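You operate a simulated robot arm through the tools that you are given. There is no shell and no other tool. Be economical: measure what you need, move in short steps, check, and stop when the job is done.

You are at the controls of a simulated two-armed robot. One attempt, no reset.

JOB
Put the turf sample labelled "T3" from the top of the setup table on the top of the tool stand and the turf sample that says "T2" on the plate of the pile gauge. Take the white cartridge that says "bearing" from the top of the setup table and put it on top of the silver steel cup. Put the small yellow end plug on the lane d 1 of the roll trolley away on the ledge of the upright roll stand. Put the wide white end plug on the short pile bin away on the ledge of the upright roll stand. Take the orange end plug on the top of the steel bench and put it away on the ledge of the upright roll stand. The order is free. Set down upright: small yellow end plug, orange end plug.
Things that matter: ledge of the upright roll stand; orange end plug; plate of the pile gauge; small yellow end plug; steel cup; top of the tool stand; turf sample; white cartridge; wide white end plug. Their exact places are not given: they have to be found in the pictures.

It is judged by the outcome, as a careful person would: the job done as asked, and still so three seconds after it is handed in. It fails if anything else is knocked over, pushed out of place, dropped, spilled or broken.

ROBOT AND FRAMES
Two 6-joint arms with fingered hands on one trunk, on a base that drives. Base frame: it is fixed to the floor where the robot stands at the start and does not move with it; the origin is under the middle of the robot, x ahead of it, y to its left, z up; the surface under the hand at the start is at about z = 86. Lengths are in cm, angles in degrees, forces in N, time in s.
The left shoulder is at the start at [7, 16.8, 144.2], the right one opposite. With the tool pointing down near the work surface each hand reaches from about 40 to 66 cm from the robot's upright axis, wherever it stands, measured 20 degrees to its own side. Places, roughly: ledge of the upright roll stand (86x15 cm) [-318, -188, 80]; orange end plug (6x6x6 cm) [320, 590, 90]; plate of the pile gauge (20x26 cm) [52, -208, 82]; small yellow end plug (5x5x6 cm) [-50, -190, 70]; steel cup (7x7x8 cm) [40, -10, 90]; top of the tool stand [40, 250, 90]; turf sample [50, 0, 100]; white cartridge [25, 0, 100]; wide white end plug (7x7x6 cm) [160, -210, 50]. Payload 4 kg a hand.
The tool frame of a hand sits at the grasp point between the pads (the TCP): z along the fingers, y along the line on which they close. The tips reach 2.6 cm beyond it. The gripper opens to 13.2 cm. The gripper's body begins 7.3 cm behind the TCP. The gripper is a hand of 3 fingers: y runs from the thumb to the fingers, the wrist lies at [0, 0, -22.4] in the tool frame, and closing takes about 1.5 s.
Orientation is told as [roll, pitch, yaw] about the base's x, y, z axes, in that order, counted from this pose: with the fingers straight down and closing along the base's y, the tool's x points along the base's -x, its y along +y and its z along -z.

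CONTROLS
- The arms move only by the tool drive_tool. It takes "left_deltas", "right_deltas" or both (then of equal length, played together; a hand with none holds still); each is text: rows parted by semicolons, each of 6 numbers parted by spaces: the shift along the tool's x, y, z in cm, then the turn, a rotation vector about the tool's x, y, z in degrees. In form: x y z wx wy wz; .... A call has 1 to 10 rows; each row is the pose to reach, as a shift and turn from the pose commanded when the call began, along the tool's axes at that moment. "left_fingers" and "right_fingers" are, for a hand that has rows, the closure in counts, from 0 (fully open) to 255 (shut), set as the call begins (left out, the last holds). Rows are played at 5 a second. More than 5 cm and 8.6 degrees between two rows, or a gripper value outside its range, and nothing of the call is played. A pose out of reach is approached as far as the arm can. The call stops where the force on the tool passes 40 N (or 10 N more than at its start, if that is more) or the arm is blocked; 0.2 s more then pass. Each finger travels about 10.8 cm/s and halts on what it meets, pressing with about 30 N; the grip force reading is that of the motor and also rises with nothing between the fingers. The clock runs only during rows and for 0.2 s after the last one: add rows that repeat a pose to give the fingers time. It gives the time, the measured TCP pose, the force on the tool (base axes), the opening and the grip force at its end, in the units of the frame above (readings bear some noise), with the torque about the TCP (base axes, N m) and any sound that the robot's microphone picked up.
- Cameras (640 x 400 px; columns grow to the right, rows downward): "scene" is now at [10.59, -1.24, 162.68]; the picture's right is [-0.24, -0.97, 0.00], its down [-0.87, 0.22, -0.44] and it looks along [0.42, -0.11, -0.90] (base axes); focal length 265 px, centre (320, 200). "left" rides on the left gripper at [-6.2, 0.3, -9.2] in its tool frame; the picture's right is [-0.05, -1.00, 0.00], its down [0.83, -0.04, -0.56] and it looks along [0.55, -0.03, 0.83] (tool axes); focal length 230 px, centre (320, 200). "right" rides on the right gripper at [6.2, 0.3, -9.2] in its tool frame; the picture's right is [-0.05, 1.00, 0.00], its down [-0.83, -0.04, -0.56] and it looks along [-0.55, -0.03, 0.83] (tool axes); focal length 230 px, centre (320, 200).
- get_image(camera): a new picture of that camera. The clock stands still meanwhile.
- lift_body(by): slides the trunk up (or, below 0, down) by that many cm; the arms and the scene camera ride with it, the base frame stays. It gives what a move gives, with no picture.
- base_move(legs): drives the robot by 1 to 6 legs, each [ahead, left, turn to the left] in cm, cm and degrees, along the robot's own axes; the way and the turn of a leg run together, so that a leg with both is an arc; at most 150 cm and 180 degrees a leg. The arms and the cameras ride along, it lands a little off, and it stops where it bumps. It gives what a move gives.
- move_fingers(finger1, finger2, thumb_bend, hand): sets how far each is bent, from 0 (flat) to 100 (curled in); at 30 the hand is open as for a grip, at 70 the pads meet at the TCP. One left out holds its place. A second passes; each finger stops where it meets its share of the squeeze, and holds until it gets a number again. A gripper value or a shape takes the hand back. It gives what a move gives, with no picture; readings hold the bend of each and the force on the fingers (four entries, about 0 where the hand has none), thumb and palm.
- grasp_type(shape, hand): the hand has 3 fingers and takes this shape, open, in about a second: jaw (thumb against the fingers, like two jaws); tri (thumb and two fingers); tip (a fingertip pinch); poke (one finger out to press); point (the index stretched); flat (the hand flat); cup (the hand cupped); fist (a fist). The gripper value then closes the fingers along that shape, each until it touches; the sizes above hold for jaw. It gives what a move gives, with no picture.
- head_to(pan, tilt): turns the head with the scene camera to pan (to the left, within 86 degrees either way) and tilt (down, from -29 to 69), counted from straight ahead of the robot. It gives what a move gives.
- pixel_to_xyz(camera, pixels): for up to 12 pixels [column, row] of the newest picture of that camera ("zoom" is the newest enlarged one), the place [x, y, z] in the base frame of the surface seen there, good to about 0.2 cm, but the place of the scene camera against the robot may be out by one fixed shift of up to 1.2 cm in any direction. The clock stands still meanwhile.
- close_up(camera, box): a new picture of the part [left, top, right, bottom] of that camera's present view, enlarged. The clock stands still meanwhile.
- sign_off(): hands the job in; it is judged then, once.

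Go step by step. Measure first, check grasps and placings, and put right what went wrong. The budget is 124 turns and 136 pictures, counting those below and the enlarged ones. Unless the task says otherwise, let go and move clear before handing in.

The tools are called by a JSON object that holds its "method" and its "body". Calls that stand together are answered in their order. drive_tool: Moves the arms, as the interface text tells. Its arguments: {"type":"object","properties":{"left_deltas":{"type":"string"},"left_fingers":{"type":"number"},"right_deltas":{"type":"string"},"right_fingers":{"type":"number"}},"required":[]} The other tools are called the same way: lift_body (by) slides the trunk up or down; grasp_type (shape, hand) gives the hand a shape; move_fingers (finger1, finger2, thumb_bend, hand) moves the fingers one by one; base_move (legs) drives the base; head_to (pan, tilt) turns the head that bears the scene camera; get_image (camera) takes a picture; pixel_to_xyz (camera, pixels) gives the place of the surface under pixels of a picture; close_up (camera, box) takes an enlarged picture of a part of a camera's view; sign_off () hands the job in.

At the start:

```text
time: 0.0
left_tcp_pos: [38.24, 23.21, 100.0]
left_ee_rot: [0.0, 0.0, 0.0]
left_force: [0.0, -1.3, 0.1]
left_wrist_torque: [0.03, -0.02, -0.03]
left_width: 13.2
left_grasp_force: 0.1
left_shape: jaw
left_bend: [30.0, 30.0, 30.0]
left_finger forces: [0.0, 0.0, 0.0, 0.1, 0.0, 0.0]
right_tcp_pos: [47.76, -20.68, 100.02]
right_ee_rot: [0.1, 0.0, 0.0]
right_force: [-0.5, 0.2, -0.2]
right_wrist_torque: [0.02, 0.02, 0.0]
right_width: 13.2
right_grasp_force: 0.0
right_shape: jaw
right_bend: [30.0, 30.0, 30.0]
right_finger forces: [0.0, 0.0, 0.0, 0.0, 0.0, 0.1]
trunk travel left (down, up): [-88.8, 5.2]
robot x, y, heading: [0.1, -0.04, -0.2]
head pan, tilt: [-14.1, 64.2]
```

scene: 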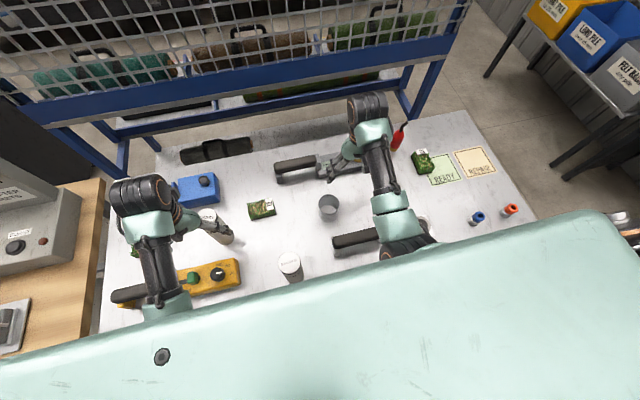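
right: 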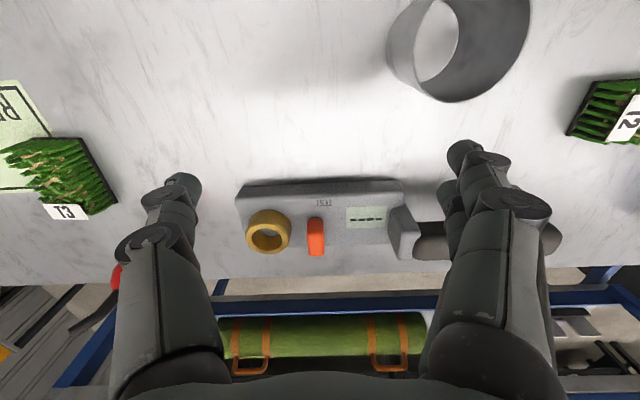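
left: 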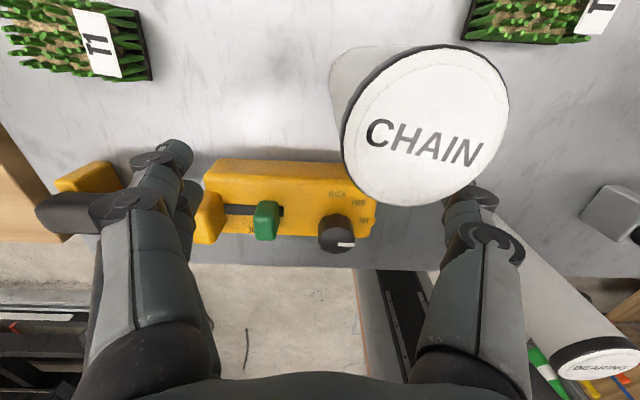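

The table holds T1/T2/T3 turf, a CHAIN and a BEARING cartridge and a steel cup near pixel (328,205). I measure these first.

{"method": "close_up", "body": {"camera": "scene", "box": [100, 120, 340, 310]}}

{"method": "pixel_to_xyz", "body": {"camera": "scene", "pixels": [[289, 262], [210, 216], [328, 198], [328, 212], [262, 209], [422, 160], [330, 230], [444, 168], [475, 163], [134, 252]]}}

{"method": "pixel_to_xyz", "body": {"camera": "right", "pixels": [[68, 212], [40, 165], [625, 118], [600, 105], [105, 200], [435, 40]]}}

{"method": "pixel_to_xyz", "body": {"camera": "left", "pixels": [[425, 140], [600, 368], [100, 45], [590, 10]]}}

```text
2.11 times, centred on (220, 215) of scene
```

zoom: 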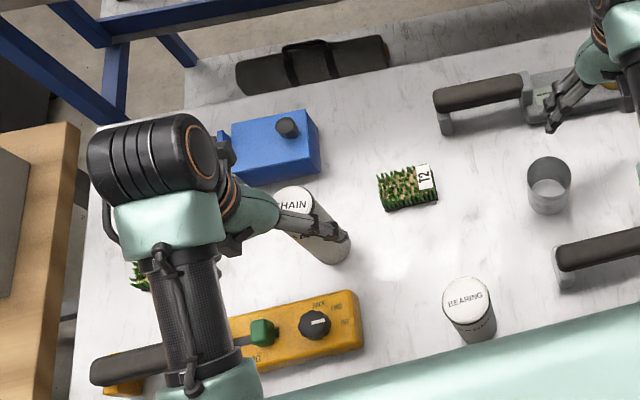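

```text
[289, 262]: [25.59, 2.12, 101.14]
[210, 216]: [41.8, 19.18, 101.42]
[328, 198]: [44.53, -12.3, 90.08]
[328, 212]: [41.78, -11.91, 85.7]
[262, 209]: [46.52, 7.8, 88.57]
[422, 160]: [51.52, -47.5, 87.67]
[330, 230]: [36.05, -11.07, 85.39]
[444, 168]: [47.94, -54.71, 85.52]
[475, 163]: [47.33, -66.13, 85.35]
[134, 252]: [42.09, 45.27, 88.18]
```

```text
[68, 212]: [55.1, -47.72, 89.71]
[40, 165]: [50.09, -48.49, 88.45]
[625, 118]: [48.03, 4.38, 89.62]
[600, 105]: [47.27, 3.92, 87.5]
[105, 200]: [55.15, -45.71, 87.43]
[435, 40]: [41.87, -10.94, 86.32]
```

```text
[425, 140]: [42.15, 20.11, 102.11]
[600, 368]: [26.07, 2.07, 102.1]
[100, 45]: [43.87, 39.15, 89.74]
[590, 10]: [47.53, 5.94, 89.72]
```

Cartridge cap is at (25.6,2.1,102), too near; cup is around (42,-11.5), hollow. I raise both hands, then back off and look around with the head.

{"method": "drive_tool", "body": {"left_deltas": "0 0 -4 0 0 0; 0 0 -8 0 0 0; 0 0 -12 0 0 0", "right_deltas": "0 0 -4 0 0 0; 0 0 -8 0 0 0; 0 0 -12 0 0 0"}}

{"method": "base_move", "body": {"legs": [[-22, 0, 0]]}}

{"method": "head_to", "body": {"pan": 0, "tilt": 50}}

{"method": "get_image", "body": {"camera": "scene"}}

{"method": "get_image", "body": {"camera": "right"}}

```text
time: 0.8
left_tcp_pos: [38.33, 22.84, 100.54]
left_ee_rot: [0.0, -0.1, 0.0]
left_force: [-0.2, -0.5, 0.1]
left_wrist_torque: [0.02, -0.01, 0.0]
left_width: 13.18
left_grasp_force: 0.1
left_shape: jaw
left_bend: [30.0, 30.0, 30.0]
left_finger forces: [0.2, 0.1, 0.0, 0.0, 0.0, 0.0]
left hand out of reach, approached as far as the arm can: row 1, 2, 3
right_tcp_pos: [49.99, -19.22, 103.7]
right_ee_rot: [-0.1, -0.1, 0.0]
right_force: [0.0, 1.0, -0.5]
right_wrist_torque: [0.0, 0.0, -0.04]
right_width: 13.18
right_grasp_force: 0.0
right_shape: jaw
right_bend: [30.0, 30.0, 30.0]
right_finger forces: [0.1, 0.0, 0.0, 0.0, 0.0, 0.1]
right hand out of reach, approached as far as the arm can: row 1, 2, 3
trunk travel left (down, up): [-88.8, 5.2]
robot x, y, heading: [-0.11, -0.54, 0.1]
head pan, tilt: [-14.1, 64.2]
```

```text
time: 2.5
left_tcp_pos: [16.41, 22.65, 100.4]
left_ee_rot: [0.0, 0.1, -0.2]
left_force: [0.0, -0.3, -0.1]
left_wrist_torque: [0.04, 0.04, -0.04]
left_width: 13.2
left_grasp_force: 0.1
left_shape: jaw
left_bend: [30.0, 30.0, 30.0]
left_finger forces: [0.1, 0.0, 0.1, 0.0, 0.1, 0.0]
right_tcp_pos: [27.96, -19.45, 103.47]
right_ee_rot: [0.0, 0.0, -0.3]
right_force: [-0.5, -0.4, -0.2]
right_wrist_torque: [0.01, 0.0, -0.02]
right_width: 13.2
right_grasp_force: 0.0
right_shape: jaw
right_bend: [30.0, 30.0, 30.0]
right_finger forces: [0.0, 0.1, 0.1, 0.0, 0.0, 0.0]
trunk travel left (down, up): [-88.8, 5.2]
robot x, y, heading: [-22.45, -0.14, -0.4]
head pan, tilt: [-14.1, 64.2]
```

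```text
time: 3.3
left_tcp_pos: [16.04, 22.75, 100.67]
left_ee_rot: [0.0, -0.2, -0.2]
left_force: [0.1, -0.3, 0.0]
left_wrist_torque: [-0.05, 0.02, 0.03]
left_width: 13.21
left_grasp_force: 0.1
left_shape: jaw
left_bend: [30.0, 30.0, 30.0]
left_finger forces: [0.0, 0.1, 0.0, 0.0, 0.0, 0.0]
right_tcp_pos: [27.57, -19.43, 103.67]
right_ee_rot: [0.0, -0.1, -0.2]
right_force: [-0.8, -0.4, 0.1]
right_wrist_torque: [-0.02, -0.04, 0.01]
right_width: 13.2
right_grasp_force: 0.1
right_shape: jaw
right_bend: [30.0, 30.0, 30.0]
right_finger forces: [0.0, 0.0, 0.0, 0.1, 0.0, 0.0]
trunk travel left (down, up): [-88.8, 5.2]
robot x, y, heading: [-22.05, -0.23, -0.3]
head pan, tilt: [0.0, 50.0]
```

```text
131 pictures are left
```

scene: 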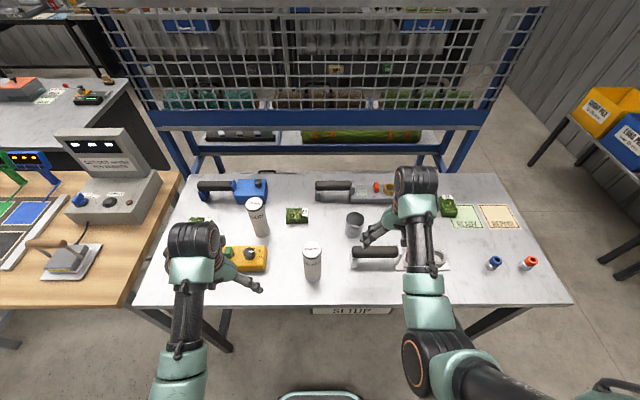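

```text
130 pictures are left
```

right: 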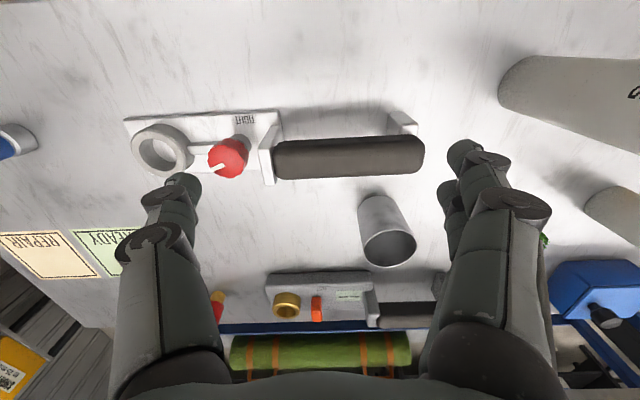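

The layout is clear; cup near scene (355,223). I zoom in to compare cup bore and cartridge diameter.

{"method": "close_up", "body": {"camera": "scene", "box": [280, 190, 400, 290]}}

{"method": "pixel_to_xyz", "body": {"camera": "right", "pixels": [[363, 242], [415, 245], [388, 262], [390, 230], [362, 210], [402, 210]]}}

{"method": "get_image", "body": {"camera": "left"}}

```text
4.00 times, centred on (340, 240) of scene
```

zoom: 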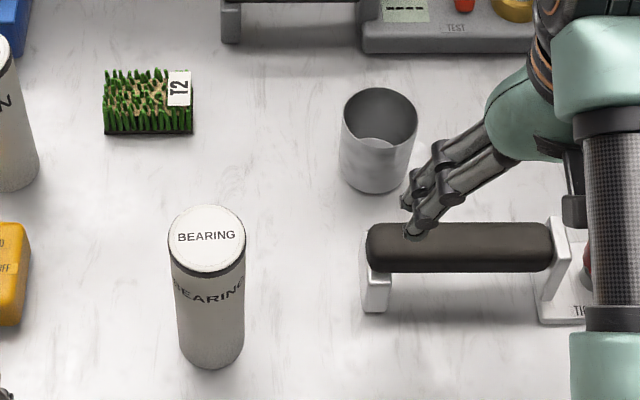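

```text
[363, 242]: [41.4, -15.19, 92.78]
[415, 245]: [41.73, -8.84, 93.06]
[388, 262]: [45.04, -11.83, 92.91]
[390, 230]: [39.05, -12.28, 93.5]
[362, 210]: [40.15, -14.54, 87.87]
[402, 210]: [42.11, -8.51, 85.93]
```

```text
128 pictures are left
```

left: 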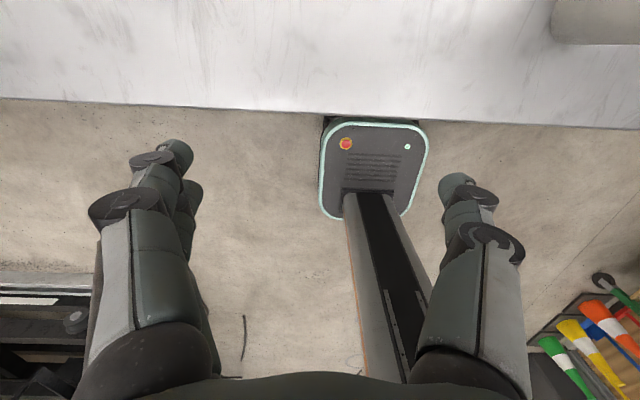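

Cap about 5.1 cm wide, cup bore about 6.2 cm (rim z≈93.3, centre ≈(42.1,-12)), so the cartridge stands in the cup. I raise the trunk and bring the right hand over the cartridge, left hand aside.

{"method": "lift_body", "body": {"by": 5.1}}

{"method": "drive_tool", "body": {"right_deltas": "0.3 4.3 0 0 0 0; 0.6 8.6 0 0 0 0; 0.9 12.9 0 0 0 0; 1.2 17.2 0 0 0 0; 1.2 21.5 0 0 0 0; 1.2 21.5 0 0 0 0", "left_deltas": "0 3 0 0 0 0; 0 6 0 0 0 0; 0 9 0 0 0 0; 0 10 0 0 0 0; 0 10 0 0 0 0; 0 10 0 0 0 0"}}

{"method": "get_image", "body": {"camera": "right"}}

```text
time: 4.2
left_tcp_pos: [16.14, 22.85, 105.57]
left_ee_rot: [0.0, -0.1, -0.3]
left_force: [0.4, 0.5, -0.4]
left_wrist_torque: [-0.02, 0.04, -0.02]
left_width: 13.16
left_grasp_force: 0.1
left_shape: jaw
left_bend: [30.0, 30.0, 30.0]
left_finger forces: [0.0, 0.0, 0.0, 0.0, 0.0, 0.0]
right_tcp_pos: [27.77, -19.56, 108.72]
right_ee_rot: [0.0, 0.0, -0.2]
right_force: [0.6, -0.7, 0.1]
right_wrist_torque: [-0.03, -0.02, -0.01]
right_width: 13.19
right_grasp_force: 0.0
right_shape: jaw
right_bend: [30.0, 30.0, 30.0]
right_finger forces: [0.0, 0.0, 0.1, 0.0, 0.1, 0.0]
trunk travel left (down, up): [-93.9, 0.1]
robot x, y, heading: [-22.59, 0.05, -0.3]
head pan, tilt: [0.0, 50.0]
```

```text
time: 4.8
left_tcp_pos: [16.39, 28.85, 105.66]
left_ee_rot: [0.1, -0.1, -0.3]
left_force: [0.2, -0.1, -0.3]
left_wrist_torque: [-0.03, 0.02, 0.02]
left_width: 13.19
left_grasp_force: 0.1
left_shape: jaw
left_bend: [30.0, 30.0, 30.0]
left_finger forces: [0.0, 0.0, 0.1, 0.0, 0.0, 0.1]
right_tcp_pos: [28.26, -21.85, 107.84]
right_ee_rot: [-11.3, -1.3, -3.8]
right_force: [-0.5, -0.3, -0.7]
right_wrist_torque: [-0.02, 0.01, -0.01]
right_width: 13.2
right_grasp_force: 0.1
right_shape: jaw
right_bend: [30.0, 30.0, 30.0]
right_finger forces: [0.0, 0.0, 0.0, 0.0, 0.0, 0.1]
right hand out of reach, approached as far as the arm can: row 3
trunk travel left (down, up): [-93.9, 0.1]
robot x, y, heading: [-22.43, 0.16, -0.4]
head pan, tilt: [0.0, 50.0]
stopped in row 3 (right hand): the arm was blocked; the commanded pose is now the measured one
```

```text
127 pictures are left
```

right: 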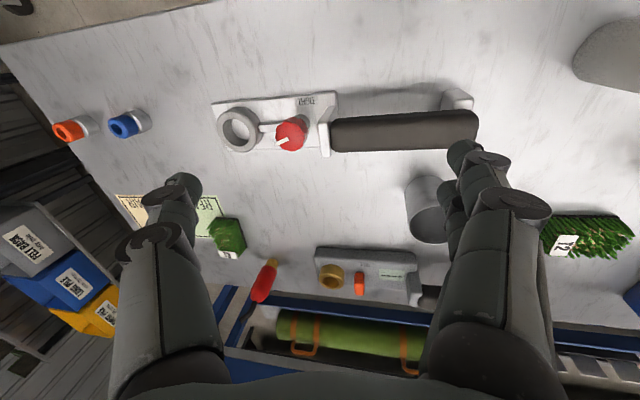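

The right hand got blocked crossing inward and tilted. I straighten it, tuck the left hand, and re-park the base so the cartridge lies on the right hand's own side.

{"method": "drive_tool", "body": {"right_deltas": "0 -0.5 0.5 -3 0.4 -1; -1 -1 1 -6 0.7 -2; -1.5 -1.5 2 -9 1 -3; -2 -2 2.5 -11.3 1.3 -3.8; -2 -2 2.5 -11.3 1.3 -3.8; -2 -2 2.5 -11.3 1.3 -3.8", "left_deltas": "0 -2 0 0 0 0; 0 -4 0 0 0 0; 0 -6 0 0 0 0; 0 -8 0 0 0 0; 0 -8 0 0 0 0; 0 -8 0 0 0 0"}}

{"method": "base_move", "body": {"legs": [[4.4, 20, -8]]}}

{"method": "get_image", "body": {"camera": "right"}}

{"method": "get_image", "body": {"camera": "scene"}}

```text
time: 6.2
left_tcp_pos: [16.11, 20.94, 105.82]
left_ee_rot: [0.0, -0.2, -0.2]
left_force: [0.2, -0.8, 0.2]
left_wrist_torque: [0.01, -0.01, 0.0]
left_width: 13.22
left_grasp_force: 0.0
left_shape: jaw
left_bend: [30.0, 30.0, 30.0]
left_finger forces: [0.0, 0.0, 0.1, 0.0, 0.1, 0.0]
right_tcp_pos: [29.99, -24.24, 105.93]
right_ee_rot: [0.1, 0.2, -0.1]
right_force: [0.8, 0.1, -0.3]
right_wrist_torque: [-0.02, -0.02, -0.01]
right_width: 13.19
right_grasp_force: 0.0
right_shape: jaw
right_bend: [30.0, 30.0, 30.0]
right_finger forces: [0.0, 0.0, 0.0, 0.0, 0.1, 0.0]
trunk travel left (down, up): [-93.9, 0.1]
robot x, y, heading: [-22.23, -0.19, -0.2]
head pan, tilt: [0.0, 50.0]
```

```text
time: 7.8
left_tcp_pos: [24.55, 33.76, 106.01]
left_ee_rot: [0.3, -0.2, -8.1]
left_force: [0.8, -0.8, 0.3]
left_wrist_torque: [0.03, -0.01, -0.01]
left_width: 13.16
left_grasp_force: 0.1
left_shape: jaw
left_bend: [30.0, 30.0, 30.0]
left_finger forces: [0.0, 0.0, 0.0, 0.0, 0.0, 0.0]
right_tcp_pos: [31.79, -12.69, 105.91]
right_ee_rot: [0.3, 0.1, -8.0]
right_force: [-0.6, -0.3, 0.7]
right_wrist_torque: [0.03, 0.0, -0.01]
right_width: 13.17
right_grasp_force: 0.1
right_shape: jaw
right_bend: [30.0, 30.0, 30.0]
right_finger forces: [0.1, 0.0, 0.0, 0.1, 0.0, 0.0]
trunk travel left (down, up): [-93.9, 0.1]
robot x, y, heading: [-16.21, 18.67, -8.0]
head pan, tilt: [0.0, 50.0]
```

```text
126 pictures are left
```

right: 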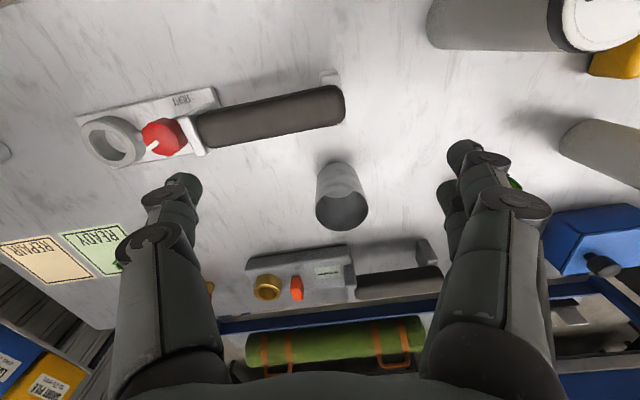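

```text
125 pictures are left
```

scene: 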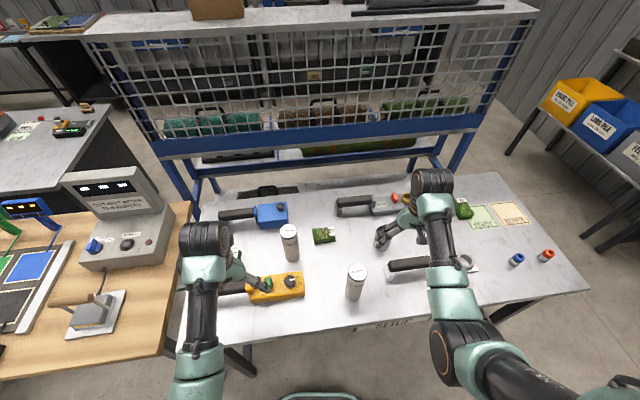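

The cap shows at right (600,15) and the cup at (341,200). I measure both with the hand camera.

{"method": "pixel_to_xyz", "body": {"camera": "right", "pixels": [[566, 20], [600, 10], [632, 25], [600, 45], [319, 205], [366, 210], [340, 227], [347, 188], [341, 205]]}}

{"method": "pixel_to_xyz", "body": {"camera": "scene", "pixels": [[357, 268], [349, 269], [366, 269], [357, 264], [357, 274]]}}

```text
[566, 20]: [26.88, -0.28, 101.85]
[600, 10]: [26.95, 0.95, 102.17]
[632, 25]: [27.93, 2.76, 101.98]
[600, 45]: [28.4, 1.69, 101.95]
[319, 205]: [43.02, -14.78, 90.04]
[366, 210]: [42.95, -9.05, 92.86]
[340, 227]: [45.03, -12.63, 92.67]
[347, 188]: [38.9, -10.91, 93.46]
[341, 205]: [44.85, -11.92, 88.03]
```

```text
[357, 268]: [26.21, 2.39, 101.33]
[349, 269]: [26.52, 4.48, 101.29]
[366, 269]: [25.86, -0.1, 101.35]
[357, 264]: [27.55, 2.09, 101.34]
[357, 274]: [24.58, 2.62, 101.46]
```

Cap centre ≈(26.1,2.2). I back up 4 cm for more arm room.

{"method": "base_move", "body": {"legs": [[-5, 0, 0]]}}

```text
time: 8.8
left_tcp_pos: [20.58, 34.95, 105.6]
left_ee_rot: [0.0, 0.3, -8.1]
left_force: [0.1, -0.1, -0.1]
left_wrist_torque: [0.0, 0.05, -0.03]
left_width: 13.19
left_grasp_force: 0.1
left_shape: jaw
left_bend: [30.0, 30.0, 30.0]
left_finger forces: [0.0, 0.0, 0.1, 0.1, 0.1, 0.0]
right_tcp_pos: [27.89, -11.57, 105.63]
right_ee_rot: [0.2, 0.7, -7.9]
right_force: [0.5, 1.1, -0.1]
right_wrist_torque: [0.02, 0.08, 0.01]
right_width: 13.2
right_grasp_force: 0.0
right_shape: jaw
right_bend: [30.0, 30.0, 30.0]
right_finger forces: [0.1, 0.0, 0.0, 0.0, 0.1, 0.1]
trunk travel left (down, up): [-93.9, 0.1]
robot x, y, heading: [-21.02, 19.81, -8.2]
head pan, tilt: [0.0, 50.0]
```

Now moving the right hand above the cartridge.

{"method": "drive_tool", "body": {"right_deltas": "1 4 -0.3 0 0 0; 2 8 -0.3 0 0 0; 3 12 -0.3 0 0 0; 3.7 13.4 -0.3 0 0 0; 3.7 13.4 -0.3 0 0 0; 3.7 13.4 -0.3 0 0 0"}}

{"method": "get_image", "body": {"camera": "right"}}

```text
time: 9.7
left_tcp_pos: [19.74, 34.82, 105.94]
left_ee_rot: [0.1, -0.4, -8.1]
left_force: [-0.7, -0.6, -0.7]
left_wrist_torque: [-0.01, -0.02, 0.03]
left_width: 13.19
left_grasp_force: 0.0
left_shape: jaw
left_bend: [30.0, 30.0, 30.0]
left_finger forces: [0.1, 0.0, 0.0, 0.1, 0.0, 0.1]
right_tcp_pos: [26.01, -8.63, 106.5]
right_ee_rot: [-9.7, -2.0, -10.9]
right_force: [-0.2, -0.5, -1.2]
right_wrist_torque: [0.02, -0.02, -0.02]
right_width: 13.2
right_grasp_force: 0.0
right_shape: jaw
right_bend: [30.0, 30.0, 30.0]
right_finger forces: [0.0, 0.0, 0.0, 0.0, 0.0, 0.0]
trunk travel left (down, up): [-93.9, 0.1]
robot x, y, heading: [-21.19, 19.53, -7.8]
head pan, tilt: [0.0, 50.0]
stopped in row 4 (right hand): the arm was blocked; the commanded pose is now the measured one
```

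```text
124 pictures are left
```

right: 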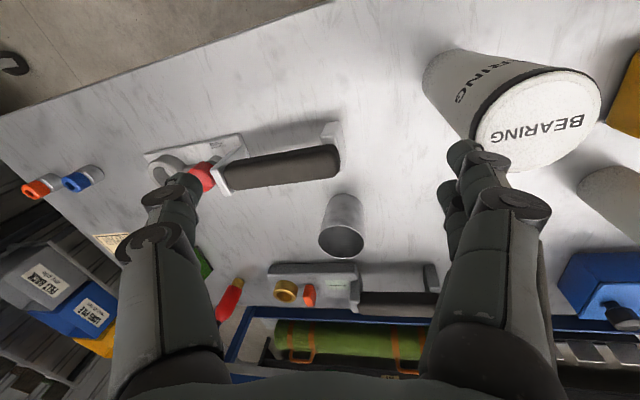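

Again blocked moving inward; the hand prefers about y=-22 in the robot frame. I straighten it and will use the base to position it.

{"method": "drive_tool", "body": {"right_deltas": "0 -0.8 0 -3 0.5 -1; 0 -1.5 0 -6 1 -2; 0 -2.2 0.2 -9 1.6 -2.6; 0 -3 0.3 -9.8 2 -2.9; 0 -3 0.3 -9.8 2 -2.9"}}

```text
time: 10.9
left_tcp_pos: [19.76, 34.95, 105.92]
left_ee_rot: [0.1, -0.3, -8.2]
left_force: [1.1, -0.4, 0.5]
left_wrist_torque: [-0.04, -0.02, -0.01]
left_width: 13.18
left_grasp_force: 0.0
left_shape: jaw
left_bend: [30.0, 30.0, 30.0]
left_finger forces: [0.1, 0.0, 0.0, 0.0, 0.0, 0.0]
right_tcp_pos: [25.45, -11.34, 106.54]
right_ee_rot: [0.2, 0.3, -8.1]
right_force: [-0.2, -0.2, -0.2]
right_wrist_torque: [0.03, 0.0, 0.0]
right_width: 13.16
right_grasp_force: 0.0
right_shape: jaw
right_bend: [30.0, 30.0, 30.0]
right_finger forces: [0.1, 0.0, 0.0, 0.0, 0.0, 0.0]
trunk travel left (down, up): [-93.9, 0.1]
robot x, y, heading: [-20.71, 19.82, -7.9]
head pan, tilt: [0.0, 50.0]
```

Driving 13.5 cm left to bring the hand over the cap.

{"method": "base_move", "body": {"legs": [[-1.2, 13.6, 0]]}}

{"method": "get_image", "body": {"camera": "right"}}

```text
time: 12.2
left_tcp_pos: [20.32, 48.47, 105.99]
left_ee_rot: [0.2, -0.2, -7.9]
left_force: [-0.2, -0.2, -0.4]
left_wrist_torque: [0.01, 0.0, 0.02]
left_width: 13.18
left_grasp_force: 0.1
left_shape: jaw
left_bend: [30.0, 30.0, 30.0]
left_finger forces: [0.1, 0.0, 0.0, 0.0, 0.0, 0.0]
right_tcp_pos: [26.43, 2.29, 106.5]
right_ee_rot: [0.3, 0.3, -7.9]
right_force: [-0.3, -0.3, -0.3]
right_wrist_torque: [0.02, -0.02, -0.02]
right_width: 13.21
right_grasp_force: 0.1
right_shape: jaw
right_bend: [30.0, 30.0, 30.0]
right_finger forces: [0.0, 0.1, 0.0, 0.1, 0.1, 0.0]
trunk travel left (down, up): [-93.9, 0.1]
robot x, y, heading: [-20.33, 33.2, -7.8]
head pan, tilt: [0.0, 50.0]
```

```text
123 pictures are left
```

right: 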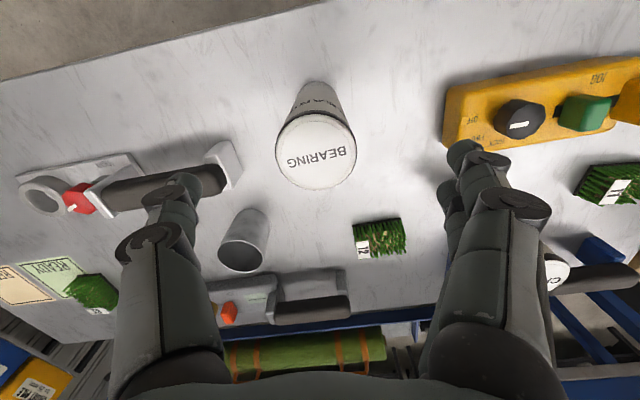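

Hand is over the cap (318,150). Check cap place and the neighbouring handle block (222,155).

{"method": "pixel_to_xyz", "body": {"camera": "right", "pixels": [[316, 152], [277, 152], [355, 150], [318, 186], [222, 150], [195, 180], [520, 112], [575, 110], [245, 262], [224, 240], [265, 240], [375, 235]]}}

```text
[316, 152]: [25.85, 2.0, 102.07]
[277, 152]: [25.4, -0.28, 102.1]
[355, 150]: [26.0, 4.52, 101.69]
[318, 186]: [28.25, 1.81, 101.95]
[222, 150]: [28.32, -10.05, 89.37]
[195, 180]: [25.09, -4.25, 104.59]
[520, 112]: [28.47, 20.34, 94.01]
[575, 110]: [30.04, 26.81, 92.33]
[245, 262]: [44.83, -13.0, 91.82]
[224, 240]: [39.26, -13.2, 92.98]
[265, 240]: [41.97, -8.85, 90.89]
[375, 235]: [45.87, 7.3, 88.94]
```

Cap centre (25.9,2.15). Descend to z≈97.5 and close.

{"method": "drive_tool", "body": {"right_deltas": "0.5 0 2 0 0 0; 0.5 -0.1 5 0 0 0; 0.5 -0.1 7.5 0 0 0; 0.5 -0.1 9 0 0 0; 0.5 -0.1 9 0 0 0"}}

{"method": "drive_tool", "body": {"right_deltas": "0 0 0 0 0 0; 0 0 0 0 0 0; 0 0 0 0 0 0; 0 0 0 0 0 0; 0 0 0 0 0 0; 0 0 0 0 0 0; 0 0 0 0 0 0; 0 0 0 0 0 0", "right_fingers": 255}}

{"method": "get_image", "body": {"camera": "right"}}

```text
time: 13.4
left_tcp_pos: [20.36, 48.77, 105.89]
left_ee_rot: [0.2, -0.2, -7.9]
left_force: [-0.6, 0.5, -0.5]
left_wrist_torque: [0.02, 0.02, -0.03]
left_width: 13.19
left_grasp_force: 0.1
left_shape: jaw
left_bend: [30.0, 30.0, 30.0]
left_finger forces: [0.0, 0.0, 0.0, 0.0, 0.1, 0.0]
right_tcp_pos: [25.88, 2.41, 97.6]
right_ee_rot: [0.0, 0.2, -7.9]
right_force: [0.4, -0.5, 1.0]
right_wrist_torque: [0.0, -0.03, -0.01]
right_width: 13.18
right_grasp_force: 0.1
right_shape: jaw
right_bend: [30.0, 30.0, 30.0]
right_finger forces: [0.0, 0.0, 0.1, 0.1, 0.1, 0.0]
trunk travel left (down, up): [-93.9, 0.1]
robot x, y, heading: [-20.51, 33.35, -7.9]
head pan, tilt: [0.0, 50.0]
```

```text
time: 15.2
left_tcp_pos: [20.42, 48.75, 105.91]
left_ee_rot: [0.0, -0.1, -7.8]
left_force: [-0.8, -0.4, -0.4]
left_wrist_torque: [0.0, -0.01, 0.01]
left_width: 13.18
left_grasp_force: 0.1
left_shape: jaw
left_bend: [30.0, 30.0, 30.0]
left_finger forces: [0.0, 0.0, 0.0, 0.0, 0.0, 0.1]
right_tcp_pos: [25.93, 2.41, 97.47]
right_ee_rot: [0.2, 0.2, -7.9]
right_force: [-0.2, -0.3, 0.6]
right_wrist_torque: [0.0, 0.01, 0.0]
right_width: 4.25
right_grasp_force: 30.3
right_shape: jaw
right_bend: [73.0, 73.0, 70.0]
right_finger forces: [13.9, 13.8, 0.0, 0.0, 27.4, 0.0]
trunk travel left (down, up): [-93.9, 0.1]
robot x, y, heading: [-20.59, 33.53, -8.0]
head pan, tilt: [0.0, 50.0]
```

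```text
122 pictures are left
```

right: 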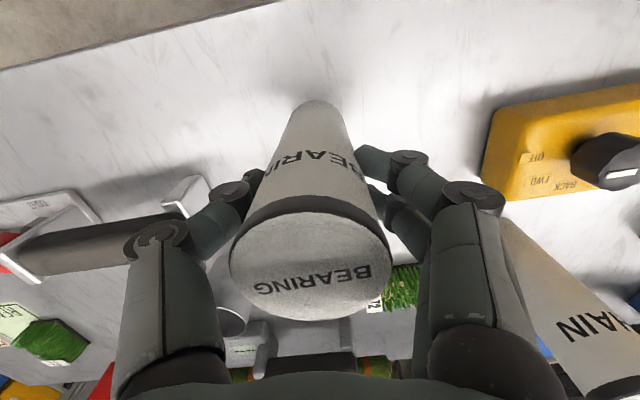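

Grip holds (width 4.25, 30 N). Lift 9.7 cm, then drive to the cup.

{"method": "drive_tool", "body": {"right_deltas": "0 0 -2.5 0 0 0; 0 0 -5 0 0 0; 0 0 -7.5 0 0 0; 0 0 -9.7 0 0 0; 0 0 -9.7 0 0 0"}}

{"method": "base_move", "body": {"legs": [[17.5, -12, 0]]}}

{"method": "get_image", "body": {"camera": "right"}}

{"method": "get_image", "body": {"camera": "scene"}}

```text
time: 16.4
left_tcp_pos: [20.41, 48.81, 105.79]
left_ee_rot: [0.0, -0.2, -7.8]
left_force: [0.1, 0.6, 0.3]
left_wrist_torque: [0.01, 0.02, -0.01]
left_width: 13.19
left_grasp_force: 0.1
left_shape: jaw
left_bend: [30.0, 30.0, 30.0]
left_finger forces: [0.0, 0.0, 0.1, 0.1, 0.1, 0.0]
right_tcp_pos: [26.07, 2.25, 107.22]
right_ee_rot: [0.1, 0.3, -8.0]
right_force: [-0.2, -0.6, -4.8]
right_wrist_torque: [0.01, -0.02, -0.03]
right_width: 4.2
right_grasp_force: 29.9
right_shape: jaw
right_bend: [73.0, 73.0, 70.0]
right_finger forces: [14.0, 13.9, 0.1, 0.0, 27.2, 0.0]
trunk travel left (down, up): [-93.9, 0.1]
robot x, y, heading: [-21.08, 33.4, -7.7]
head pan, tilt: [0.0, 50.0]
```

```text
time: 18.1
left_tcp_pos: [35.43, 34.31, 105.93]
left_ee_rot: [-0.1, -0.4, -8.2]
left_force: [-0.4, -0.5, 1.1]
left_wrist_torque: [-0.01, 0.03, 0.01]
left_width: 13.2
left_grasp_force: 0.2
left_shape: jaw
left_bend: [30.0, 30.0, 30.0]
left_finger forces: [0.0, 0.1, 0.0, 0.1, 0.0, 0.0]
right_tcp_pos: [40.89, -11.99, 107.41]
right_ee_rot: [-0.1, 0.2, -8.3]
right_force: [-0.5, 0.0, -4.1]
right_wrist_torque: [-0.02, -0.03, -0.01]
right_width: 4.25
right_grasp_force: 29.4
right_shape: jaw
right_bend: [73.0, 73.0, 70.0]
right_finger forces: [13.9, 13.9, 0.0, 0.0, 27.3, 0.1]
trunk travel left (down, up): [-93.9, 0.1]
robot x, y, heading: [-5.5, 18.24, -8.1]
head pan, tilt: [0.0, 50.0]
```

```text
121 pictures are left
```

right: 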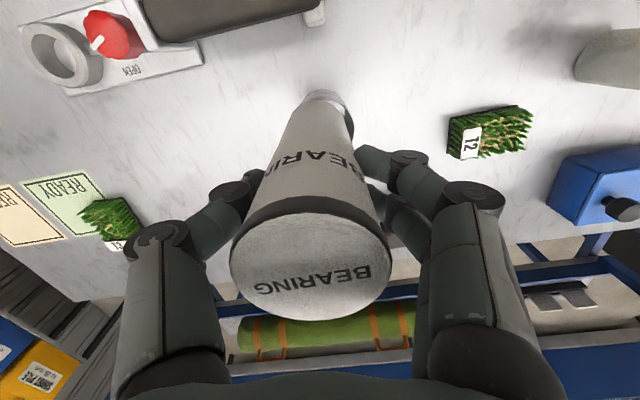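

```text
120 pictures are left
```

scene: 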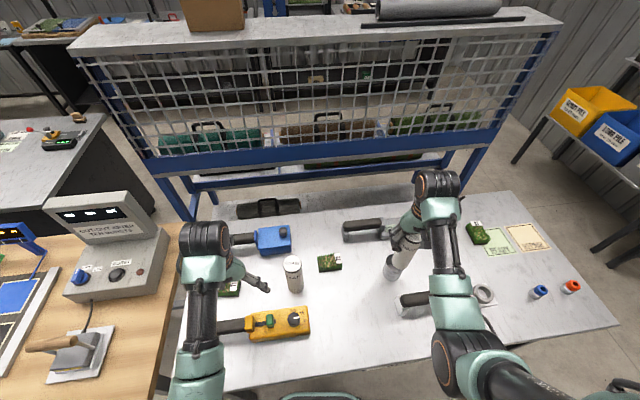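

Hand is at (40.9,-12.0); I zoom on the cup under the cartridge to check alignment.

{"method": "close_up", "body": {"camera": "right", "box": [270, 70, 390, 145]}}

{"method": "pixel_to_xyz", "body": {"camera": "zoom", "pixels": [[200, 150], [300, 130], [430, 190], [450, 260], [445, 320], [400, 160]]}}

{"method": "close_up", "body": {"camera": "scene", "box": [350, 210, 446, 290]}}

```text
5.33 times, centred on (330, 108) of right
```

zoom: 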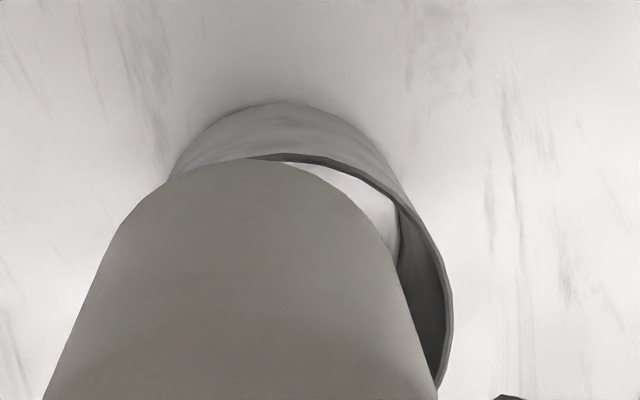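

```text
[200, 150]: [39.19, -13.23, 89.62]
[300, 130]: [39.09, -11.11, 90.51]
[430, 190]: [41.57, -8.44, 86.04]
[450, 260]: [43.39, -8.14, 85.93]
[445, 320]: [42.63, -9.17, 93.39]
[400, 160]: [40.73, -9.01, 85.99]
```

```text
5.00 times, centred on (398, 250) of scene
```

zoom: 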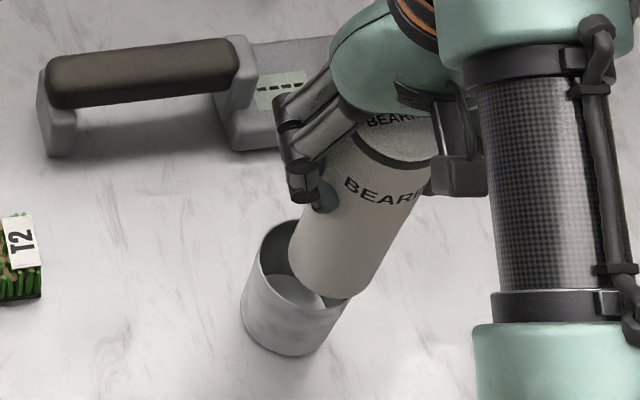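

Cup centre works out to ≈(42.2,-12.1). Shift 1.25 cm forward, lower to just above the rim and look again.

{"method": "drive_tool", "body": {"right_deltas": "-0.6 0 0 0 0 0; -1.25 0.05 0 0 0 0; -1.25 0.05 0.8 0 0 0; -1.25 0.05 1.6 0 0 0; -1.25 0.05 1.6 0 0 0"}}

{"method": "close_up", "body": {"camera": "right", "box": [270, 70, 390, 145]}}

{"method": "close_up", "body": {"camera": "scene", "box": [350, 210, 446, 290]}}

```text
time: 19.3
left_tcp_pos: [35.74, 34.16, 105.89]
left_ee_rot: [0.0, -0.2, -8.2]
left_force: [0.6, 0.5, -0.1]
left_wrist_torque: [0.03, 0.02, -0.02]
left_width: 13.2
left_grasp_force: 0.0
left_shape: jaw
left_bend: [30.0, 30.0, 30.0]
left_finger forces: [0.0, 0.0, 0.0, 0.1, 0.0, 0.0]
right_tcp_pos: [42.4, -12.39, 105.55]
right_ee_rot: [0.1, 0.3, -8.2]
right_force: [-0.2, -0.4, -3.9]
right_wrist_torque: [-0.01, 0.0, 0.01]
right_width: 4.23
right_grasp_force: 29.7
right_shape: jaw
right_bend: [73.0, 73.0, 70.0]
right_finger forces: [13.9, 13.9, 0.1, 0.0, 27.3, 0.0]
trunk travel left (down, up): [-93.9, 0.1]
robot x, y, heading: [-5.44, 18.93, -8.1]
head pan, tilt: [0.0, 50.0]
```

```text
5.33 times, centred on (330, 108) of right
```

zoom: 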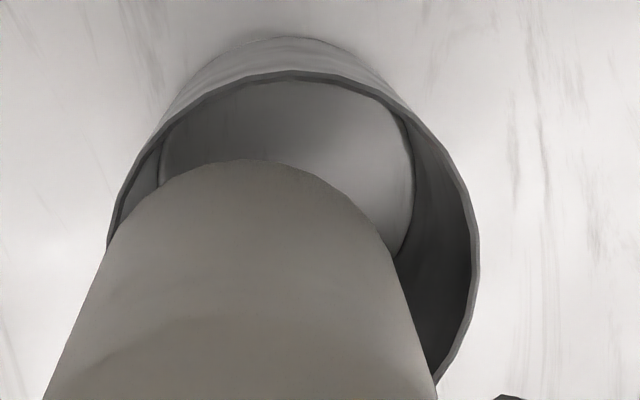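

```text
5.00 times, centred on (398, 250) of scene
```

zoom: 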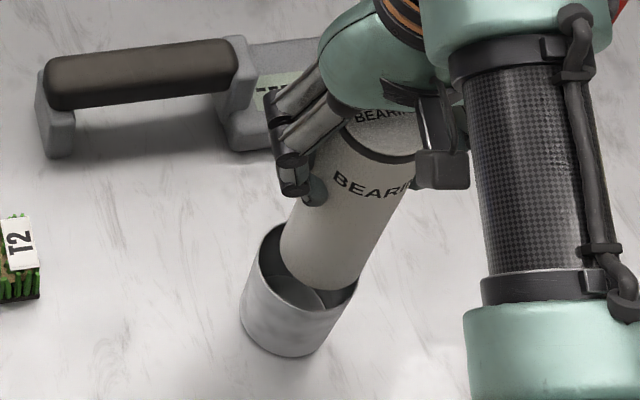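

Cartridge sits left of the rim's middle (zoom cols 107–478 vs cartridge ≈248). I measure rim and cartridge points exactly.

{"method": "close_up", "body": {"camera": "right", "box": [270, 70, 390, 145]}}

{"method": "pixel_to_xyz", "body": {"camera": "zoom", "pixels": [[290, 72], [200, 95], [400, 112], [460, 190], [476, 250], [462, 330], [130, 185], [110, 235], [240, 165], [180, 183], [320, 188], [385, 262]]}}

```text
5.33 times, centred on (330, 108) of right
```

zoom: 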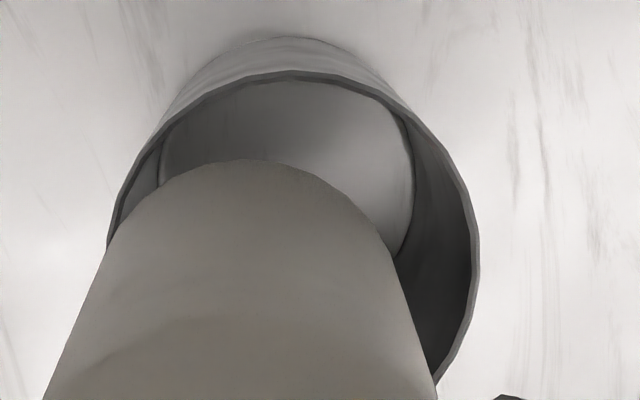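

```text
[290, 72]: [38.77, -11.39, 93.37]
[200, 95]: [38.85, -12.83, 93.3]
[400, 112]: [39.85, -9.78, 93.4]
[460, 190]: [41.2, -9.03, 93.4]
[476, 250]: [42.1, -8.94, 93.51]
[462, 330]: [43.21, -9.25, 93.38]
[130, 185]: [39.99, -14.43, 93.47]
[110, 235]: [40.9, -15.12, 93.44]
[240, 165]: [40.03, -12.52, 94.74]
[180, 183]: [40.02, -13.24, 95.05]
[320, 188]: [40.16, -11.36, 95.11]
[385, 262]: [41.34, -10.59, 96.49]
```

Rim centre (42.0,-12.1), cartridge (42.3,-12.45). Correct by (-0.3,+0.35) and lower into the cup.

{"method": "drive_tool", "body": {"right_deltas": "0.35 0.3 0 0 0 0; 0.35 0.3 0 0 0 0; 0.35 0.3 1.5 0 0 0; 0.35 0.3 3 0 0 0; 0.35 0.3 4.5 0 0 0; 0.35 0.3 6 0 0 0; 0.35 0.3 7 0 0 0; 0.35 0.3 7 0 0 0"}}

{"method": "close_up", "body": {"camera": "right", "box": [240, 60, 400, 160]}}

```text
time: 20.1
left_tcp_pos: [35.43, 34.25, 106.03]
left_ee_rot: [0.0, -0.4, -8.2]
left_force: [1.2, 0.4, 1.2]
left_wrist_torque: [0.02, 0.01, 0.01]
left_width: 13.18
left_grasp_force: 0.1
left_shape: jaw
left_bend: [30.0, 30.0, 30.0]
left_finger forces: [0.0, 0.0, 0.0, 0.1, 0.0, 0.0]
right_tcp_pos: [42.34, -12.06, 104.85]
right_ee_rot: [0.0, -1.1, -8.3]
right_force: [-3.4, 0.4, 21.5]
right_wrist_torque: [-0.01, 0.1, -0.01]
right_width: 4.46
right_grasp_force: 29.7
right_shape: jaw
right_bend: [74.0, 74.0, 71.0]
right_finger forces: [16.7, 15.0, 0.0, 0.1, 30.8, 0.1]
trunk travel left (down, up): [-93.9, 0.1]
robot x, y, heading: [-5.19, 18.73, -8.1]
head pan, tilt: [0.0, 50.0]
stopped in row 4 (right hand): the force on the tool passed its limit at 48 N (the readings are from after the stop); the commanded pose is now the measured one
```

```text
4.00 times, centred on (320, 110) of right
```

zoom: 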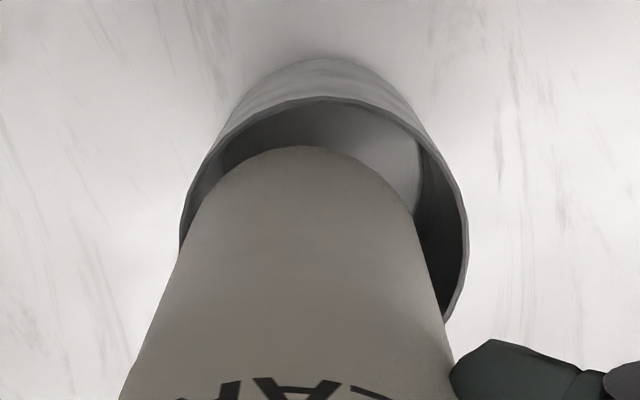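

It touched the front rim at z≈104.85 (force -x). There is ~1 cm gap at the back, so lift, shift -0.55 x and +0.4 y, then lower gently.

{"method": "drive_tool", "body": {"right_deltas": "0 0 -1 0 1.1 0; 0.6 0.35 -1 0 1.1 0; 0.6 0.35 -1 0 1.1 0"}}

{"method": "close_up", "body": {"camera": "right", "box": [240, 60, 400, 160]}}

{"method": "pixel_to_xyz", "body": {"camera": "zoom", "pixels": [[320, 98], [260, 112], [230, 145], [190, 210], [400, 115], [440, 160], [465, 225], [455, 290], [310, 155], [240, 190], [375, 185], [200, 240]]}}

```text
time: 20.9
left_tcp_pos: [35.68, 34.07, 105.87]
left_ee_rot: [0.1, -0.2, -8.2]
left_force: [-0.2, -0.6, -0.2]
left_wrist_torque: [0.03, -0.02, -0.02]
left_width: 13.2
left_grasp_force: 0.0
left_shape: jaw
left_bend: [30.0, 30.0, 30.0]
left_finger forces: [0.0, 0.0, 0.0, 0.0, 0.0, 0.0]
right_tcp_pos: [42.01, -11.73, 105.32]
right_ee_rot: [0.2, 0.6, -8.1]
right_force: [0.2, -0.2, -4.7]
right_wrist_torque: [0.03, 0.02, -0.03]
right_width: 4.36
right_grasp_force: 29.8
right_shape: jaw
right_bend: [74.0, 74.0, 70.0]
right_finger forces: [14.4, 15.1, 0.1, 0.0, 28.7, 0.1]
trunk travel left (down, up): [-93.9, 0.1]
robot x, y, heading: [-5.57, 18.87, -8.0]
head pan, tilt: [0.0, 50.0]
```

```text
4.00 times, centred on (320, 110) of right
```

zoom: 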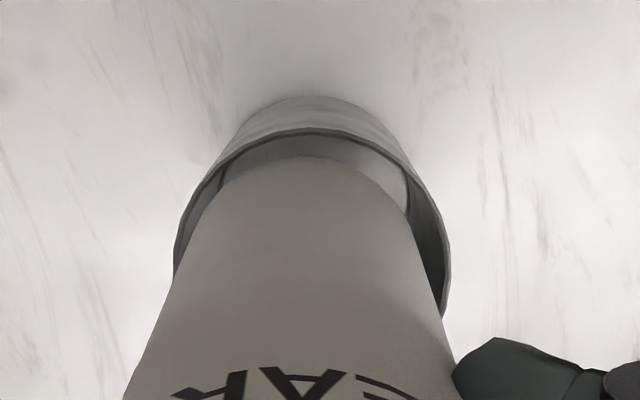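

```text
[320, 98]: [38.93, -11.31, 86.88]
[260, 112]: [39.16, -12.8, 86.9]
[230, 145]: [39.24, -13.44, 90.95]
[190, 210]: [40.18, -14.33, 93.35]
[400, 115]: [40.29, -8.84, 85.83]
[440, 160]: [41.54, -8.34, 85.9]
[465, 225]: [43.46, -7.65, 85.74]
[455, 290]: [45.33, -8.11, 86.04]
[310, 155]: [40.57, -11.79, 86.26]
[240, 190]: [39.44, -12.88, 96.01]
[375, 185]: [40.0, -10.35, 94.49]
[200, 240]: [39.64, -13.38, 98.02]
```

Now cartridge ≈(41.8,-12.0), well centred. Lower again.

{"method": "drive_tool", "body": {"right_deltas": "0.1 0 0.7 0 0.4 0; 0.1 0 1.4 0 0.4 0; 0.1 0 2.1 0 0.4 0; 0.1 0 3 0 0.4 0; 0.1 0 4 0 0.4 0; 0.1 0 5 0 0.4 0; 0.1 0 6 0 0.4 0; 0.1 0 6.8 0 0.4 0"}}

{"method": "close_up", "body": {"camera": "right", "box": [240, 60, 400, 160]}}

{"method": "close_up", "body": {"camera": "scene", "box": [350, 210, 446, 290]}}

```text
time: 21.7
left_tcp_pos: [35.43, 34.25, 105.95]
left_ee_rot: [0.0, -0.4, -8.1]
left_force: [0.4, 0.4, 0.0]
left_wrist_torque: [0.01, -0.04, -0.05]
left_width: 13.19
left_grasp_force: 0.1
left_shape: jaw
left_bend: [30.0, 30.0, 30.0]
left_finger forces: [0.0, 0.1, 0.0, 0.0, 0.1, 0.0]
right_tcp_pos: [42.3, -11.88, 104.77]
right_ee_rot: [-0.2, -0.6, -8.4]
right_force: [-3.9, 1.0, 27.6]
right_wrist_torque: [0.0, 0.14, -0.02]
right_width: 4.48
right_grasp_force: 29.9
right_shape: jaw
right_bend: [75.0, 74.0, 71.0]
right_finger forces: [17.9, 15.6, 0.1, 0.0, 31.7, 0.1]
trunk travel left (down, up): [-93.9, 0.1]
robot x, y, heading: [-5.38, 19.17, -8.0]
head pan, tilt: [0.0, 50.0]
stopped in row 3 (right hand): the force on the tool passed its limit at 45 N (the readings are from after the stop); the commanded pose is now the measured one
```

```text
4.00 times, centred on (320, 110) of right
```

zoom: 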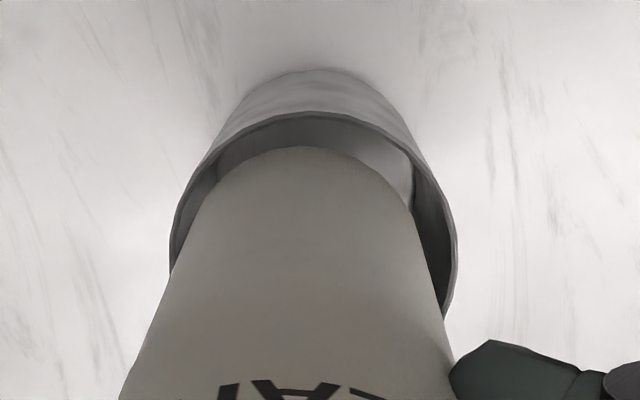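

```text
5.00 times, centred on (398, 250) of scene
```

zoom: 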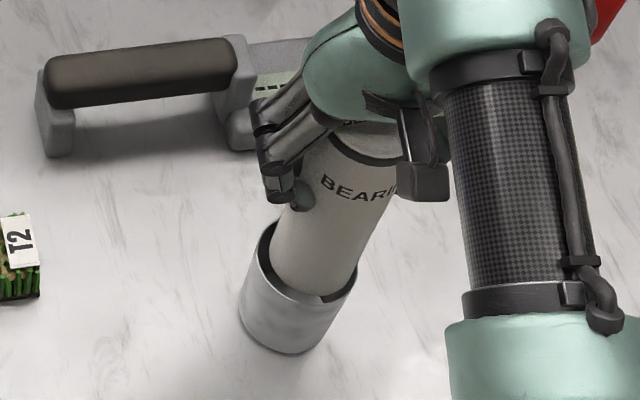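

Blocked at the rim height again with contact still toward +x. I lift 0.5, correct tilt, shift 0.6 back and probe gently in small steps.

{"method": "drive_tool", "body": {"right_deltas": "0 0 -0.7 0.2 0.9 0.2; 0.6 0 -0.7 0.2 0.9 0.2; 0.6 0 -0.7 0.2 0.9 0.2; 0.6 0 -0.4 0.2 0.9 0.2; 0.6 0 -0.1 0.2 0.9 0.2; 0.6 0 0.2 0.2 0.9 0.2; 0.6 0 0.5 0.2 0.9 0.2; 0.6 0 0.8 0.2 0.9 0.2; 0.6 0 1.1 0.2 0.9 0.2"}}

{"method": "close_up", "body": {"camera": "right", "box": [240, 60, 400, 160]}}

```text
time: 23.3
left_tcp_pos: [35.48, 34.24, 106.02]
left_ee_rot: [0.0, -0.3, -8.1]
left_force: [0.2, -0.6, -0.9]
left_wrist_torque: [-0.01, 0.01, 0.01]
left_width: 13.19
left_grasp_force: 0.1
left_shape: jaw
left_bend: [30.0, 30.0, 30.0]
left_finger forces: [0.1, 0.1, 0.0, 0.0, 0.0, 0.0]
right_tcp_pos: [42.2, -11.74, 104.71]
right_ee_rot: [-0.3, -0.3, -8.4]
right_force: [-4.3, 0.7, 23.6]
right_wrist_torque: [0.03, 0.12, -0.04]
right_width: 4.48
right_grasp_force: 29.7
right_shape: jaw
right_bend: [74.0, 74.0, 71.0]
right_finger forces: [17.2, 16.0, 0.1, 0.1, 31.4, 0.0]
trunk travel left (down, up): [-93.9, 0.1]
robot x, y, heading: [-5.57, 18.9, -8.4]
head pan, tilt: [0.0, 50.0]
stopped in row 7 (right hand): the force on the tool passed its limit at 42 N (the readings are from after the stop); the commanded pose is now the measured one
```

```text
4.00 times, centred on (320, 110) of right
```

zoom: 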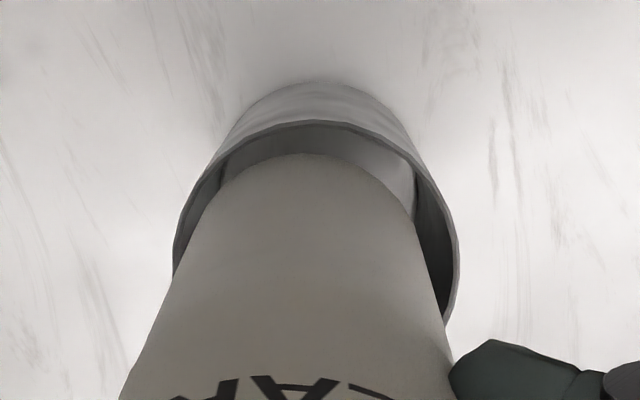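

Same height again. I check from the scene camera whether the cartridge hangs vertical and where its base lies relative to the rim.

{"method": "close_up", "body": {"camera": "scene", "box": [374, 224, 422, 288]}}

{"method": "pixel_to_xyz", "body": {"camera": "scene", "pixels": [[408, 253], [412, 247], [404, 262], [417, 251], [398, 249], [421, 253], [407, 267], [398, 265]]}}

```text
6.25 times, centred on (398, 256) of scene
```

zoom: 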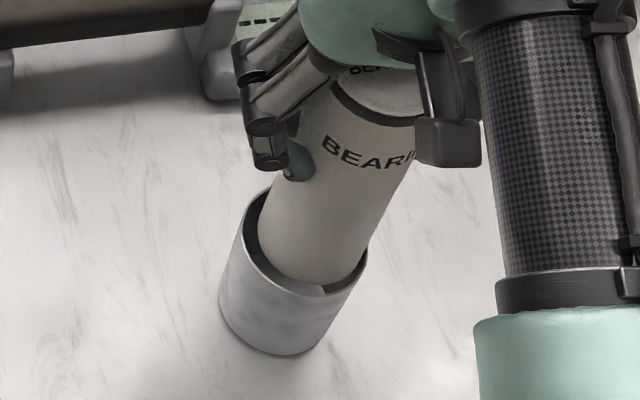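

```text
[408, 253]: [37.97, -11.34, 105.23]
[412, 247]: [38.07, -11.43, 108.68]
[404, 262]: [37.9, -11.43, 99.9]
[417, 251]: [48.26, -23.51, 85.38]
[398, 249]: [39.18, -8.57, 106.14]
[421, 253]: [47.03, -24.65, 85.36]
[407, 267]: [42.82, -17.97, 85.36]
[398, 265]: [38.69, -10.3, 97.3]
```

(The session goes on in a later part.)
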